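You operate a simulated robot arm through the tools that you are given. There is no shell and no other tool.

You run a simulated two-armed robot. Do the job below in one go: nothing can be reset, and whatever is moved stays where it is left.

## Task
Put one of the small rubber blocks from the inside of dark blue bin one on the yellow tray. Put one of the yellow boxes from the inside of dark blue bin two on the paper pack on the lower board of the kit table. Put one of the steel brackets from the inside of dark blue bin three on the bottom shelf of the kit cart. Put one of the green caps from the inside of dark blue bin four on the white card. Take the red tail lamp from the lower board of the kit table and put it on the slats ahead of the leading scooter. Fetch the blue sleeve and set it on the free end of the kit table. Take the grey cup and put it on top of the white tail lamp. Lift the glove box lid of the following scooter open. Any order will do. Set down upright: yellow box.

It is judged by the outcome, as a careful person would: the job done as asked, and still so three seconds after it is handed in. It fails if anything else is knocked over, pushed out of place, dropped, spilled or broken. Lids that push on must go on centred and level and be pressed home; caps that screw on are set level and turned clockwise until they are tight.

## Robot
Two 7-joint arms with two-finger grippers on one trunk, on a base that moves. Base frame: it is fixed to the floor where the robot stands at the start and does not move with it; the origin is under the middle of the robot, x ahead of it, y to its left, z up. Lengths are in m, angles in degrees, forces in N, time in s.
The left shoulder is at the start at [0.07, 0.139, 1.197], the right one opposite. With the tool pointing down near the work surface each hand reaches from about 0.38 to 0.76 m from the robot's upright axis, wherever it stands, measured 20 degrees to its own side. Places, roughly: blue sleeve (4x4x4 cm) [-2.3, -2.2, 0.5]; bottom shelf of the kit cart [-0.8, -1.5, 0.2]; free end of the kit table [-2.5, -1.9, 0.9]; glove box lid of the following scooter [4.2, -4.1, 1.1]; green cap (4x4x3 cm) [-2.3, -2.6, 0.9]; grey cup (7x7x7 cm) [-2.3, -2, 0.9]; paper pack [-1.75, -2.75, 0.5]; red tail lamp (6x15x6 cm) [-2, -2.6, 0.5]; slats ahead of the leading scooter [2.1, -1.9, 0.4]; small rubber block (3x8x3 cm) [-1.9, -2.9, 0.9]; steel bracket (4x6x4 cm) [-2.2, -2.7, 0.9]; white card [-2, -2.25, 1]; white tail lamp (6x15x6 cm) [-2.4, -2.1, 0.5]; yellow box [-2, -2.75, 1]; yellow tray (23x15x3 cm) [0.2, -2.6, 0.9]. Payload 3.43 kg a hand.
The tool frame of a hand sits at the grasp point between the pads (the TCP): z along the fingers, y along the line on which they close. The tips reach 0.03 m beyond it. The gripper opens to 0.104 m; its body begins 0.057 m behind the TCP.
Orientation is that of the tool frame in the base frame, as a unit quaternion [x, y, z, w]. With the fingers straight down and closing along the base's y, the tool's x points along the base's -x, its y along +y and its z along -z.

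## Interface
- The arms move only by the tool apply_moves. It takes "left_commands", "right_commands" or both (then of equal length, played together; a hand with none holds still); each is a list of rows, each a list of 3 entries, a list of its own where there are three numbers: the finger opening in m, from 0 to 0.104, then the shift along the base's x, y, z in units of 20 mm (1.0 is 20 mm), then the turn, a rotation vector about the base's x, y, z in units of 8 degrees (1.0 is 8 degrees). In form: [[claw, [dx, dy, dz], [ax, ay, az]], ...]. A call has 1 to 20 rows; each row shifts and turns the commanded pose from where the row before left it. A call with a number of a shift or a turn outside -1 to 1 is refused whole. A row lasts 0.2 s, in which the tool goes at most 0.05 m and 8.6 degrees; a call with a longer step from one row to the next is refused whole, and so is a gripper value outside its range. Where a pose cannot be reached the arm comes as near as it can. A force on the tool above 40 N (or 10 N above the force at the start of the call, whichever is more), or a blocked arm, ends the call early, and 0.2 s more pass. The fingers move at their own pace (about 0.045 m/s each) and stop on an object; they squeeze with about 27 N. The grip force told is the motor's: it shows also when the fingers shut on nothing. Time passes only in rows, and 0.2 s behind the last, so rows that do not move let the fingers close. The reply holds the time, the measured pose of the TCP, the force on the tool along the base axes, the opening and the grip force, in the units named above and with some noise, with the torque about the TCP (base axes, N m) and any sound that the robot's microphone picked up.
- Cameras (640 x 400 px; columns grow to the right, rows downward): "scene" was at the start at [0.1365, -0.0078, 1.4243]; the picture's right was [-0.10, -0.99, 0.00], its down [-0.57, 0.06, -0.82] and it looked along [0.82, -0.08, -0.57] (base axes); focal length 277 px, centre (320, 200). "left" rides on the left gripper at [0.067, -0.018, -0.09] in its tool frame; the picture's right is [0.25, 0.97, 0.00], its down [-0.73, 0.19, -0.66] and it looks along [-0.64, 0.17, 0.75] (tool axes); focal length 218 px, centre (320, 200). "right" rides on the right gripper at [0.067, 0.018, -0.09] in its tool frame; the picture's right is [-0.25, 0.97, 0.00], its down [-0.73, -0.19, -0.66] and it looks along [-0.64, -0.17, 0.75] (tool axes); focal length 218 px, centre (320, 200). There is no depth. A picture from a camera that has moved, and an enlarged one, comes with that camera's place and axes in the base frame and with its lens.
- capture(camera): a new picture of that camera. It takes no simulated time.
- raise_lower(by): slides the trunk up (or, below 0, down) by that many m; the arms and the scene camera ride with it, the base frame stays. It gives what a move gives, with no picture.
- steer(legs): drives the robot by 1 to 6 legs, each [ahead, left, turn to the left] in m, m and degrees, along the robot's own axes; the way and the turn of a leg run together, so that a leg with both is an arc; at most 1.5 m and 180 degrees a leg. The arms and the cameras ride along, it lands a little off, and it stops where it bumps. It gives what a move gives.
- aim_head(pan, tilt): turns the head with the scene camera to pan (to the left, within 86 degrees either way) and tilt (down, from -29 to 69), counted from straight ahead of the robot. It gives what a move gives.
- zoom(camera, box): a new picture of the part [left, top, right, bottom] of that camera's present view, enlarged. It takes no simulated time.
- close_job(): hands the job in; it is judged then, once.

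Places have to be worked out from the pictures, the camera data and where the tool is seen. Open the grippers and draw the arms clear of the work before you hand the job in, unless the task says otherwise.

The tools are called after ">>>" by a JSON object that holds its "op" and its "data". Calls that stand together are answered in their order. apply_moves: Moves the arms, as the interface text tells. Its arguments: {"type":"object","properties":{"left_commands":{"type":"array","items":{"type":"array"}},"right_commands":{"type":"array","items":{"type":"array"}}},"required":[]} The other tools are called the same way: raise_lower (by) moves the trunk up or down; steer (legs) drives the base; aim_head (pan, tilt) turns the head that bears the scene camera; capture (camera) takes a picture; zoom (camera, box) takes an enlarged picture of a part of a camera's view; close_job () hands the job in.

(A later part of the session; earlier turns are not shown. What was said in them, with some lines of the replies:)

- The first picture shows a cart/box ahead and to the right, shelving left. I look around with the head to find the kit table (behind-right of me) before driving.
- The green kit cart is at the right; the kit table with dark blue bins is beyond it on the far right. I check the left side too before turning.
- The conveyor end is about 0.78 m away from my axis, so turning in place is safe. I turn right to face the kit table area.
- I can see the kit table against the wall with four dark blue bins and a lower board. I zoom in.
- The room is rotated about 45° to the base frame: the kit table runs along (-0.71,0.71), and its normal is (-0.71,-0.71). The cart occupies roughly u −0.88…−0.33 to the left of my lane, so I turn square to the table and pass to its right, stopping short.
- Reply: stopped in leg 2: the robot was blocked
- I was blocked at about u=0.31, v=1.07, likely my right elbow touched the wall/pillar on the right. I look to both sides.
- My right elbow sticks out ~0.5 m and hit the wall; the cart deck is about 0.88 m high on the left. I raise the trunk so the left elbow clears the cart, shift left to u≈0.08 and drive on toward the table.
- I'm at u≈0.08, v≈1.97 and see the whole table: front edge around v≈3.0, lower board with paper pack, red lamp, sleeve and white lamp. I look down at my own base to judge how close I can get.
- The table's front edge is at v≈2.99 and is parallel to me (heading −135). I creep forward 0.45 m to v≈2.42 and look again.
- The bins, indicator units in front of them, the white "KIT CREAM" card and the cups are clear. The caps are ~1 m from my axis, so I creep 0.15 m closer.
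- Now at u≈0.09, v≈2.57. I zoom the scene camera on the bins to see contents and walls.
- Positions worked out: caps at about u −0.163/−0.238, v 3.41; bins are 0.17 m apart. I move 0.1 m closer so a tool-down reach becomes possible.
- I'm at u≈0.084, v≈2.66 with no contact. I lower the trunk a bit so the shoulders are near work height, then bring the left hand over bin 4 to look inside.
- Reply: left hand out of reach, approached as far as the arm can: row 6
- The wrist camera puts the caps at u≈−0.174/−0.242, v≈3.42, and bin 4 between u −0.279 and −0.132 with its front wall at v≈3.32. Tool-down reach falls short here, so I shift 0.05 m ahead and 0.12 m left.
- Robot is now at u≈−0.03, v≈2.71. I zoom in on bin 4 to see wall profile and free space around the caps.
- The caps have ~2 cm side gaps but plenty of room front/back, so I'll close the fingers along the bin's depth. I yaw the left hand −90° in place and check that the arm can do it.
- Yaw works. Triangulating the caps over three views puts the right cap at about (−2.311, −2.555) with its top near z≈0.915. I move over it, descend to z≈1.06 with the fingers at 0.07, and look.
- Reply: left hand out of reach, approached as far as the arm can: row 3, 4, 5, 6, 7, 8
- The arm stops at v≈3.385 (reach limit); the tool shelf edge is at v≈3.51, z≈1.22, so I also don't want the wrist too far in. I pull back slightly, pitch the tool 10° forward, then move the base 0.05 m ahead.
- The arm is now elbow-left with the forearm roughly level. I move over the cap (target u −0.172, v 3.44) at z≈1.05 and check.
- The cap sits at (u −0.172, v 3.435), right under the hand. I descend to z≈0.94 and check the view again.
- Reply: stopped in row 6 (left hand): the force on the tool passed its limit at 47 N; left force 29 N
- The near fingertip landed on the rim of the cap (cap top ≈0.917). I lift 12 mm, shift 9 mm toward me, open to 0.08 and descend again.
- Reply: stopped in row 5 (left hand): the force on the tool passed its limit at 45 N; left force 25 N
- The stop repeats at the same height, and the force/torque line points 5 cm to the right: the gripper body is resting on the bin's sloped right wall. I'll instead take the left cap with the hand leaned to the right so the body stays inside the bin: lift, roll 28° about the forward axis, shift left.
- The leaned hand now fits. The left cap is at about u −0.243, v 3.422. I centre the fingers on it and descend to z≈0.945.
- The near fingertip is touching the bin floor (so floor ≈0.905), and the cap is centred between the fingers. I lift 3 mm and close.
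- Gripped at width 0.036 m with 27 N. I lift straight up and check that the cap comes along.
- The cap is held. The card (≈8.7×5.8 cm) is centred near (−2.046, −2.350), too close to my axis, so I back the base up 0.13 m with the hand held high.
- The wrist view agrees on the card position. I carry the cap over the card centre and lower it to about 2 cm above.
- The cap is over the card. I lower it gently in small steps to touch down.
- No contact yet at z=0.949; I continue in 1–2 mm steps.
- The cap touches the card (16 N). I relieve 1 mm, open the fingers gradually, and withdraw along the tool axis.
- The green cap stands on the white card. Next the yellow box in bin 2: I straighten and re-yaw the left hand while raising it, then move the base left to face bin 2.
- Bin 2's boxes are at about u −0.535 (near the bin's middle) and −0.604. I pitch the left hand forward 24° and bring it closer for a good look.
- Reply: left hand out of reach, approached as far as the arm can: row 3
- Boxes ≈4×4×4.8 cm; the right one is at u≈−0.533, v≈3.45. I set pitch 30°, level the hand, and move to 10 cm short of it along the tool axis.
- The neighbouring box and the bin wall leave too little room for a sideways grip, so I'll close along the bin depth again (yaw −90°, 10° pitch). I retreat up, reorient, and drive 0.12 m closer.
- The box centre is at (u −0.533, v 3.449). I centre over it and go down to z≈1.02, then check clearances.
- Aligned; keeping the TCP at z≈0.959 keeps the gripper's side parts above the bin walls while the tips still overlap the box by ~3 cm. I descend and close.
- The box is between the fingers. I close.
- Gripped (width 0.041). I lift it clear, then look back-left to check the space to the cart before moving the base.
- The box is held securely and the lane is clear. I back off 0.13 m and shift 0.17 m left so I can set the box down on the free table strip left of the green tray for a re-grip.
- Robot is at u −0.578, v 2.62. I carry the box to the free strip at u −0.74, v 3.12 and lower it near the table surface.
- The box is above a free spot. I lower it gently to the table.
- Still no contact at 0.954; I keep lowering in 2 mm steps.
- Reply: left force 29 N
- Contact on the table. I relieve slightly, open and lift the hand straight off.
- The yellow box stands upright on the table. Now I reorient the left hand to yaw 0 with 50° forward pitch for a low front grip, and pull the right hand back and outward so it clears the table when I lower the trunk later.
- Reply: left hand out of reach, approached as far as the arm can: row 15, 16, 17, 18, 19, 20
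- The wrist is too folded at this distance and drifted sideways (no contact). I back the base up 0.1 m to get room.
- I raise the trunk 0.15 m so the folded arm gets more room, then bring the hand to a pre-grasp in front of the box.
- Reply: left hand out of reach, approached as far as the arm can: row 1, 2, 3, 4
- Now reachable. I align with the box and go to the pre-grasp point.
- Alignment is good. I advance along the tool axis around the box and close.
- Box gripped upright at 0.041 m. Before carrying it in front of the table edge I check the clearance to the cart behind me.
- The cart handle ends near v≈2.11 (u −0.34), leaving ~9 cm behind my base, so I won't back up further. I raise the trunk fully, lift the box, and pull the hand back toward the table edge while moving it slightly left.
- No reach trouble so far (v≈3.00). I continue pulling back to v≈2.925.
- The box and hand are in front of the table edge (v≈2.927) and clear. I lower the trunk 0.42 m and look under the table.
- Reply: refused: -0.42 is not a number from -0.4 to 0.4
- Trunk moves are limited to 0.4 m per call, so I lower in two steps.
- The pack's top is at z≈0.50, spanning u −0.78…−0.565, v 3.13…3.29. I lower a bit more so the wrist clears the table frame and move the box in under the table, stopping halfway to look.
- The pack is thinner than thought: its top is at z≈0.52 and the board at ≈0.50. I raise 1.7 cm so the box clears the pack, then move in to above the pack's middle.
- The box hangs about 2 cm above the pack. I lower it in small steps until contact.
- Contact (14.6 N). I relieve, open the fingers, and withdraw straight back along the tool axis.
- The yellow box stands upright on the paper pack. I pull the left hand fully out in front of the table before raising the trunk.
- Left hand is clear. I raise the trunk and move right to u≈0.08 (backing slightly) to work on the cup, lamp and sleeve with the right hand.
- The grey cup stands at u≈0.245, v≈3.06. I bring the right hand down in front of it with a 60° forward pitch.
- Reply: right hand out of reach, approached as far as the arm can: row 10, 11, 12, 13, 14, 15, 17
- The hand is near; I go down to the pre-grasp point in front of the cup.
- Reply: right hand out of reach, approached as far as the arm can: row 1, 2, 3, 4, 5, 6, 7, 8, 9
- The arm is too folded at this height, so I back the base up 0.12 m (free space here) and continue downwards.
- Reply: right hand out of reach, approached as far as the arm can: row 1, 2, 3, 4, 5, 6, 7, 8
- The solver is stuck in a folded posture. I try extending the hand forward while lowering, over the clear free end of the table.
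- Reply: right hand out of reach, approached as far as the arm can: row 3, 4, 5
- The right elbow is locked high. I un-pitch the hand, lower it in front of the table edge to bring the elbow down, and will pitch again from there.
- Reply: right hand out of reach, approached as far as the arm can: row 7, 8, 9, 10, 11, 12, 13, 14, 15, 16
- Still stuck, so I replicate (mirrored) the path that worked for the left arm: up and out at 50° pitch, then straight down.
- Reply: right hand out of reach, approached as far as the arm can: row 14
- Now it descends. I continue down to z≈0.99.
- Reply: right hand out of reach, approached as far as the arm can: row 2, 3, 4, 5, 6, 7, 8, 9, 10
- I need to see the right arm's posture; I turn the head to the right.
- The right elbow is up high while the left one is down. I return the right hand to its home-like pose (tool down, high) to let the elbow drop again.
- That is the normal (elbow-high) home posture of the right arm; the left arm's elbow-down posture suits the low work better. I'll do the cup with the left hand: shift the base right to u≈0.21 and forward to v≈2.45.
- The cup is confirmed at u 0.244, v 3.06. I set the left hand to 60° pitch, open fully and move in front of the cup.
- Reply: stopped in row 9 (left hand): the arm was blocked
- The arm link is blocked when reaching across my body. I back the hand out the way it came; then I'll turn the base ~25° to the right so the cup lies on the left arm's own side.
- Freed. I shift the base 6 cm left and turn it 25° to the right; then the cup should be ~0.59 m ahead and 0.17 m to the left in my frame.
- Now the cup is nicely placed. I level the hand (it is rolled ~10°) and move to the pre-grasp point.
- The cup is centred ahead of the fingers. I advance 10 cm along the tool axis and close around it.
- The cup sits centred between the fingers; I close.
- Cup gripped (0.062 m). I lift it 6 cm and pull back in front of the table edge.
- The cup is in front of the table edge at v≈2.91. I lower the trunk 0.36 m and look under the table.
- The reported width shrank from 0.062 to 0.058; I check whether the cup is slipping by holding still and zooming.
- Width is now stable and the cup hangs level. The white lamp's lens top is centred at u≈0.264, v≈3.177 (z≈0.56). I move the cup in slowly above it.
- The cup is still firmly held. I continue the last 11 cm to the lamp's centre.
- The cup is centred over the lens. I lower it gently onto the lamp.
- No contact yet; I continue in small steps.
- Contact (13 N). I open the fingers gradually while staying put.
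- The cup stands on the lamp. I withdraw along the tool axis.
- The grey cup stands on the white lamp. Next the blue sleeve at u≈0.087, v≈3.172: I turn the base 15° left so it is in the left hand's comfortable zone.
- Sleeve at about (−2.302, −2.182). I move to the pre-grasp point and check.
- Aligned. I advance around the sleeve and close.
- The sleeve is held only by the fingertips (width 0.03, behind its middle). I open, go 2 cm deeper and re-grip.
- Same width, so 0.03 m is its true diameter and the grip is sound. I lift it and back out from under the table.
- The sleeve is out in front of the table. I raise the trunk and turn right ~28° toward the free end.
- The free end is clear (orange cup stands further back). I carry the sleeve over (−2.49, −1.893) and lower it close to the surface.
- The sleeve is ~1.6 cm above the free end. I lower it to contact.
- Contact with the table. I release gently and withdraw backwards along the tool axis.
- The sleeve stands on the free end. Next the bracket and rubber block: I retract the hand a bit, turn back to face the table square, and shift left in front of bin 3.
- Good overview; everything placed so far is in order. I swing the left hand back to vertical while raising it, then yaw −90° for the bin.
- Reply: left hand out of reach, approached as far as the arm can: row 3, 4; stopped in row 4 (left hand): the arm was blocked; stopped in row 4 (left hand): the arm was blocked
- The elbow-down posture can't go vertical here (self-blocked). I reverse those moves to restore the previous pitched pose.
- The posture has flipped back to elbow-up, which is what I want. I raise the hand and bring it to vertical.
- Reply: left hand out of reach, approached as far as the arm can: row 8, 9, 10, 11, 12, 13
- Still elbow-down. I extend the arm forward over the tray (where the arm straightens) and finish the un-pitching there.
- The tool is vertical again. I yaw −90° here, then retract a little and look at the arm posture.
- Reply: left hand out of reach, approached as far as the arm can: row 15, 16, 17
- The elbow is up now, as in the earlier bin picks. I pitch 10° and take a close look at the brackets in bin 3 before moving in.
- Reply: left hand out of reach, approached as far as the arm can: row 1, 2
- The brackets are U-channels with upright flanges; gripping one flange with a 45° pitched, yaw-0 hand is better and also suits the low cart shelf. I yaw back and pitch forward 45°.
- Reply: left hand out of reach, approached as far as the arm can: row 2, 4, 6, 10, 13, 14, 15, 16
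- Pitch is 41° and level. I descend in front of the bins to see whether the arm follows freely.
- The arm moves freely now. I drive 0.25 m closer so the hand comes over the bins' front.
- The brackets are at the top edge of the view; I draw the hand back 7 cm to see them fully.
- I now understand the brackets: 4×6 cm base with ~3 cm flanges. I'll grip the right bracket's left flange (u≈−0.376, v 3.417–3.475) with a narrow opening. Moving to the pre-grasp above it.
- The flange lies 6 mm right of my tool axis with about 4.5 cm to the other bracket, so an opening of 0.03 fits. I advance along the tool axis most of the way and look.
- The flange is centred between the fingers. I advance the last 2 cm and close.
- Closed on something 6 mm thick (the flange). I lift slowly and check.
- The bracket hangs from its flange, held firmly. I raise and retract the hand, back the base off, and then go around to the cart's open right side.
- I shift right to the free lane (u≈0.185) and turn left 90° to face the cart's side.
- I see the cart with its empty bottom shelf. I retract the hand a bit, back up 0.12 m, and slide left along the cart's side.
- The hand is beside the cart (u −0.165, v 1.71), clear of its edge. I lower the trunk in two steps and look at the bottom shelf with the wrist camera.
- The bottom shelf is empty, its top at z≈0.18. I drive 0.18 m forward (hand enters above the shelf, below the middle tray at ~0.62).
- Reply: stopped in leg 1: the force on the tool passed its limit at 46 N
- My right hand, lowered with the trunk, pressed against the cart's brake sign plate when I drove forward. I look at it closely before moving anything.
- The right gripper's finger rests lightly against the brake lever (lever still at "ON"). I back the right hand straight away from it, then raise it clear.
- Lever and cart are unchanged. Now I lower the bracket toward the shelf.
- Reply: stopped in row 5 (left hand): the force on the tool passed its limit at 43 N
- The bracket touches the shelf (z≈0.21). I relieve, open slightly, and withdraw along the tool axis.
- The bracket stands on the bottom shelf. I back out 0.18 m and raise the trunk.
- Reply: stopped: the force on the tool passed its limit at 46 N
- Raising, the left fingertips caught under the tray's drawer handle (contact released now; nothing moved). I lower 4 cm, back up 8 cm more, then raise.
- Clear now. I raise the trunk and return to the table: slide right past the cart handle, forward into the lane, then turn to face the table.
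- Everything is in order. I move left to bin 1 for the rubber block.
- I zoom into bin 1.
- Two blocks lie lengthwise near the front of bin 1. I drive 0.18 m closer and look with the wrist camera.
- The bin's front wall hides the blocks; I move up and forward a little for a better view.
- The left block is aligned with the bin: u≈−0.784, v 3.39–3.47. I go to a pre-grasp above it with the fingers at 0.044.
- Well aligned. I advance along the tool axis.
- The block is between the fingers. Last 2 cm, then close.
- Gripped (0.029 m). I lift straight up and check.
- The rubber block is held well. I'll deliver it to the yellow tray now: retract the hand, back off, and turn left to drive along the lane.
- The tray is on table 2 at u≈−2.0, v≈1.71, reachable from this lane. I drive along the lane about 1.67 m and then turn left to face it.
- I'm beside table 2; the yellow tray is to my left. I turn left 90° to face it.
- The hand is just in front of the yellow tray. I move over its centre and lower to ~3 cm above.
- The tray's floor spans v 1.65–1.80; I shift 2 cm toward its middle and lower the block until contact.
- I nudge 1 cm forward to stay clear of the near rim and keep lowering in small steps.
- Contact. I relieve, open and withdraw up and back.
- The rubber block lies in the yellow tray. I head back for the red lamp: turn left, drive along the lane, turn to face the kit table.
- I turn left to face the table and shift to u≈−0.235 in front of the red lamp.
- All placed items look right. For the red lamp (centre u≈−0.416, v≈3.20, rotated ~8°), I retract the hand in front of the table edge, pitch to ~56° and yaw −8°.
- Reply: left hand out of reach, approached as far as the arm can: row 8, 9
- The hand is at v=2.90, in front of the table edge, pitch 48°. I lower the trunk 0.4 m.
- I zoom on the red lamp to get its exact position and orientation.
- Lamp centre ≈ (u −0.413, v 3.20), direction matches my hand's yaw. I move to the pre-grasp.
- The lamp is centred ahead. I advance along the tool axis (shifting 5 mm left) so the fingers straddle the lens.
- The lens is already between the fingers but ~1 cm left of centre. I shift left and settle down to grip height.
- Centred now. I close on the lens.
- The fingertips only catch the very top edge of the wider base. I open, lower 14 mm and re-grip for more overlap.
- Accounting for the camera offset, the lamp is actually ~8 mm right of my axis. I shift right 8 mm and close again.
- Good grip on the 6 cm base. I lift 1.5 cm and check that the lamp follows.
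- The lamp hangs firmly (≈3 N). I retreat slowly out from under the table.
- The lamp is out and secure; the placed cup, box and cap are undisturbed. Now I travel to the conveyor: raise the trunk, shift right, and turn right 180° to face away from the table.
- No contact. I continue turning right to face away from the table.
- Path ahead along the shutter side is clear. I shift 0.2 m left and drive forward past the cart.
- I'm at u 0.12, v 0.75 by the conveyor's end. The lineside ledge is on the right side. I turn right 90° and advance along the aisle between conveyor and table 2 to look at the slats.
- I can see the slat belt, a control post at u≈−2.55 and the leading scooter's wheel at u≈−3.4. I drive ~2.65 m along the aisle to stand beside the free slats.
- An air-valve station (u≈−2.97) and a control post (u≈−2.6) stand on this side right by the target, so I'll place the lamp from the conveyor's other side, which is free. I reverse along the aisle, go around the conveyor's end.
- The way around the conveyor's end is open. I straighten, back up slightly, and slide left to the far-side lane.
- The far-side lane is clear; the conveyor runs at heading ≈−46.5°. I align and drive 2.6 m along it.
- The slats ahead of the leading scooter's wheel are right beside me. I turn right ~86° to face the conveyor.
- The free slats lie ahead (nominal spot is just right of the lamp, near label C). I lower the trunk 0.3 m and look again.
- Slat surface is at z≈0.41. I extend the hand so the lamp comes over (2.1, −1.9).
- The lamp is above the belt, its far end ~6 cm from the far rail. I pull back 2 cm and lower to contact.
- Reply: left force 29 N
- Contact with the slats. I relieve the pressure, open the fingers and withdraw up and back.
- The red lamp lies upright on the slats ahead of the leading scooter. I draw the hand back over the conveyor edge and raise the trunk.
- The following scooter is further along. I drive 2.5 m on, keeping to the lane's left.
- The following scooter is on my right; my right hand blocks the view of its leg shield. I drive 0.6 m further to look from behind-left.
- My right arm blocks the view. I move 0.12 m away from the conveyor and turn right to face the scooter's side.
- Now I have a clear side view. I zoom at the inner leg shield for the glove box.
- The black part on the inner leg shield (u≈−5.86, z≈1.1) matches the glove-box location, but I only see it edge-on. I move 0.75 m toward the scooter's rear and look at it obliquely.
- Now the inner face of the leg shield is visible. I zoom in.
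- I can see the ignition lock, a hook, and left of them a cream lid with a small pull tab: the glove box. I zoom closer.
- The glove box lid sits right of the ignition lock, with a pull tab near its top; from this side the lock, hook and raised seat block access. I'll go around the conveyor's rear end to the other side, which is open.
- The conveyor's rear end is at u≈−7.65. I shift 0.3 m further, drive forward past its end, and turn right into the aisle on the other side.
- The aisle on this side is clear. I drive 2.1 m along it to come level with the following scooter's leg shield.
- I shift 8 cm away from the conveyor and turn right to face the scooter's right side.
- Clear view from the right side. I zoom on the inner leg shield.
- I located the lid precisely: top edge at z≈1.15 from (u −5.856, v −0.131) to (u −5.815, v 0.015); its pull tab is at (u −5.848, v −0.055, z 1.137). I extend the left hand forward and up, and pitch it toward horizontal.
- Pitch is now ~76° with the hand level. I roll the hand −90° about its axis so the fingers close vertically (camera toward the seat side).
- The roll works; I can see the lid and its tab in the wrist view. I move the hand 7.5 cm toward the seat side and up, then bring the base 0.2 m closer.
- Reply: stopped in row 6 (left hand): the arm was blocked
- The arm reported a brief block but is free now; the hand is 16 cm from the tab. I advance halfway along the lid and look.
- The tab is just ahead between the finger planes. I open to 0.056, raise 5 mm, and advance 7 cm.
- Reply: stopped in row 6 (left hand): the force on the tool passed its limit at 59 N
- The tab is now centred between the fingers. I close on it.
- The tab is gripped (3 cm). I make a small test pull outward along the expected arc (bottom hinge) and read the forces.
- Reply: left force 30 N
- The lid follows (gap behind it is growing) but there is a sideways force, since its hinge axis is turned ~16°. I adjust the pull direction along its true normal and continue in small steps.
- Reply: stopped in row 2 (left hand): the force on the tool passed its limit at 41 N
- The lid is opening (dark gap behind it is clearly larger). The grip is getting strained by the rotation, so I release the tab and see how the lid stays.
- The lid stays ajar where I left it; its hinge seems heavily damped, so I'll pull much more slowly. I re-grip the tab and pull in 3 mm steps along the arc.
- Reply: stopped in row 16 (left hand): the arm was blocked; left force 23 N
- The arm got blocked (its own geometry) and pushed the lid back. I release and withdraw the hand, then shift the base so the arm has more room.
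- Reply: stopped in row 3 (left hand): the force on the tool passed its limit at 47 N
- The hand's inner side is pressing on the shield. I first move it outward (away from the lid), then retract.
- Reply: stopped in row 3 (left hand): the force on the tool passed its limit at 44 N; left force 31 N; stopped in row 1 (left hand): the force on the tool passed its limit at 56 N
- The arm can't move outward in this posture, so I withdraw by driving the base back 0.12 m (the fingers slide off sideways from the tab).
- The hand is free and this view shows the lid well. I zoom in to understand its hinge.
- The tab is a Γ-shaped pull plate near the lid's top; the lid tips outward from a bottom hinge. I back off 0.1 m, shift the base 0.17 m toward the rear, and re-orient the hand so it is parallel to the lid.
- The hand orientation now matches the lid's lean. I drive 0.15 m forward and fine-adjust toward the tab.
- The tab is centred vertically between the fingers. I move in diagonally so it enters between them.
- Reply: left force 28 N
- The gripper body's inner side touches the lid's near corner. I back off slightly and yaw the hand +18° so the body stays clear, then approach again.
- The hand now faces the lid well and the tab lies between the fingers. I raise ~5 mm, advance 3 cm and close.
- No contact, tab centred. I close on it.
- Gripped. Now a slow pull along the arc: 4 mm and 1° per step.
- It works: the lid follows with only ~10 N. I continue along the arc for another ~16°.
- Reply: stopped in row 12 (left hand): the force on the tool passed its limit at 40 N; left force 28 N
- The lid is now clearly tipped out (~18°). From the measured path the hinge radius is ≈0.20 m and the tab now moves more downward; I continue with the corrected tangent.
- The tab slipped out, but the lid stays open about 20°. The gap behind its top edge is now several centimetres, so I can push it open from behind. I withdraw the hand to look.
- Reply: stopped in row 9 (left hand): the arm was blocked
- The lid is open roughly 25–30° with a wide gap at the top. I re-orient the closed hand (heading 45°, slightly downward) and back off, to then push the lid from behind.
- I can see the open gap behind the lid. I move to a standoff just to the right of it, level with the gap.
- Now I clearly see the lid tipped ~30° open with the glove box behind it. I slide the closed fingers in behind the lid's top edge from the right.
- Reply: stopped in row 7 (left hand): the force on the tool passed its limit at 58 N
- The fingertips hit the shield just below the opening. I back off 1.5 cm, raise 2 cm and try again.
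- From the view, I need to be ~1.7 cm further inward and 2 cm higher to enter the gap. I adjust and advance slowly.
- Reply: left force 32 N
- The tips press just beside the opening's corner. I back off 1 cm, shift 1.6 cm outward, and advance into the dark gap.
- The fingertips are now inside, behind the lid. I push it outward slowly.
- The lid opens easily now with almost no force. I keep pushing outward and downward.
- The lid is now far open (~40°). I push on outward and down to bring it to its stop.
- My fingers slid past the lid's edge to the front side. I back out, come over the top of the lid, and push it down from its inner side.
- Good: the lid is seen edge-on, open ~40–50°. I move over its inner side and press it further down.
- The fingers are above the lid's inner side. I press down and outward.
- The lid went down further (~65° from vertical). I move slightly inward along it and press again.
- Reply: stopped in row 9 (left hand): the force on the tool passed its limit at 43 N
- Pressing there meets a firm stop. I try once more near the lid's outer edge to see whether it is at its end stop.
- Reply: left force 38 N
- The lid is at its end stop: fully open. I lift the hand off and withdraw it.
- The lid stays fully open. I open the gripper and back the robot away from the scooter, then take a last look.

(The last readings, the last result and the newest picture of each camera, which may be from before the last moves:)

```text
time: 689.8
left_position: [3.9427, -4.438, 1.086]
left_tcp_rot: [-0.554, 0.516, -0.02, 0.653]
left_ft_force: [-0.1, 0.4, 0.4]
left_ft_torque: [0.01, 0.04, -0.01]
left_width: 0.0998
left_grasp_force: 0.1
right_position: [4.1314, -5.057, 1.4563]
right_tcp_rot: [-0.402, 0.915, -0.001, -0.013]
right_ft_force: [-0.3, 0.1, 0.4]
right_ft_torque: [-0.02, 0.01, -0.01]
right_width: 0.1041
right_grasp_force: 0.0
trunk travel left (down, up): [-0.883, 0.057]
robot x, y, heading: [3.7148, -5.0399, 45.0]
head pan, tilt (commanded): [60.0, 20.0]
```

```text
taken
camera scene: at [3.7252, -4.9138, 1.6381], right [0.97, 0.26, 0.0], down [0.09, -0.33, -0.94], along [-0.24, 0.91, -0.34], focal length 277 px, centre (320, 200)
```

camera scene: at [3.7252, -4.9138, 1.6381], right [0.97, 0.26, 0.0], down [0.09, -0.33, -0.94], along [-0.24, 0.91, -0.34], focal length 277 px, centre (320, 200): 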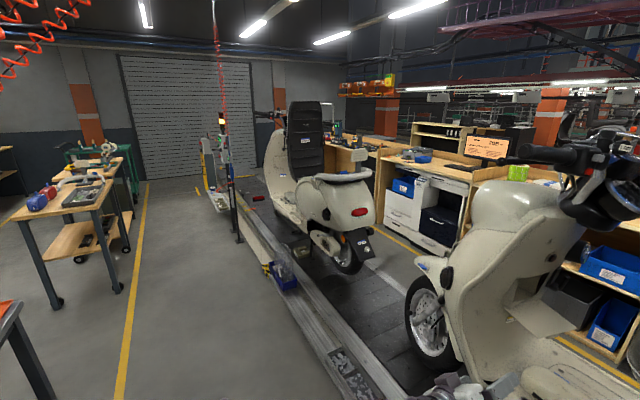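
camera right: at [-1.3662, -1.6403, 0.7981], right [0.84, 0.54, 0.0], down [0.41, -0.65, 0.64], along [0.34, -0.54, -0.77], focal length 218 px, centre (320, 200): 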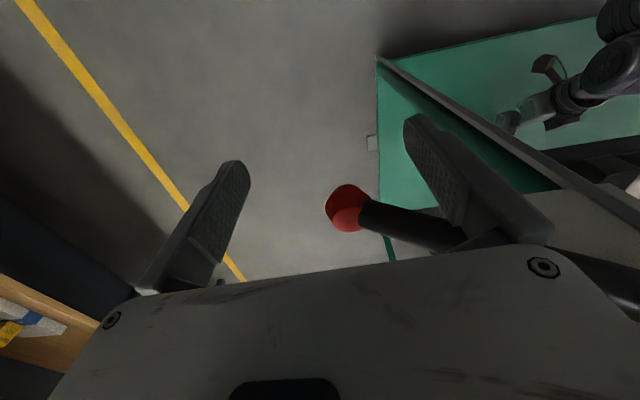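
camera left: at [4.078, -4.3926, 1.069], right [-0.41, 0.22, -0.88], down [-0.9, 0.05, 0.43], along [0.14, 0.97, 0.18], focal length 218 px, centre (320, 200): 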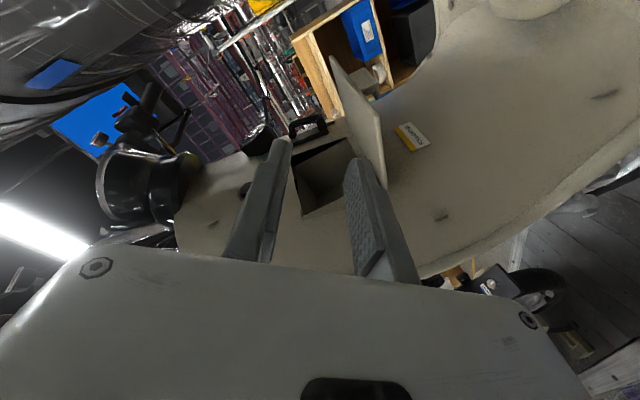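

The glove box lid stands open, the red lamp lies on the slats ahead of the leading scooter, and both hands are open and clear of the work. All the other items were seen in place after I set them down, so I hand the job in.

>>> {"op": "close_job", "data": {}}

```text
The job is handed in.
```

All eight parts of the job are done and handed in. I checked each with the cameras at or after set-down, but I did not go back to the kit table, cart or yellow tray for a last look before handing in.

| Item | Where it is now |
|---|---|
| Rubber block from bin one | Lying in the middle of the yellow tray |
| Yellow box from bin two | Standing upright on the paper pack |
| Steel bracket from bin three | Standing on the bottom shelf of the kit cart |
| Green cap from bin four | On the white card |
| Red tail lamp | On the slats ahead of the leading scooter, seen there in the final picture |
| Blue sleeve | On the free end of the kit table |
| Grey cup | On top of the white tail lamp |
| Glove box lid of the following scooter | Tipped open to its end stop, holding there in the final picture |

I made some unplanned contacts along the way:

- **Cart brake lever:** my right hand pressed against it at about 46 N. The lever was still at "ON" afterwards and the cart looked unmoved.
- **Cart drawer handle:** my left fingers caught under it at about 46 N as I raised them. Nothing appeared to have moved.
- **Bin four:** the gripper body pressed on the wall of the bin. The bin did not appear to have moved.
- **Leg shield and lid:** the fingers touched the scooter's leg shield and the glove box lid several times while I opened it, with peaks up to 59 N.
- **Wall:** I also bumped it once at the start.

I saw no damage or displaced items in the pictures after any of these.
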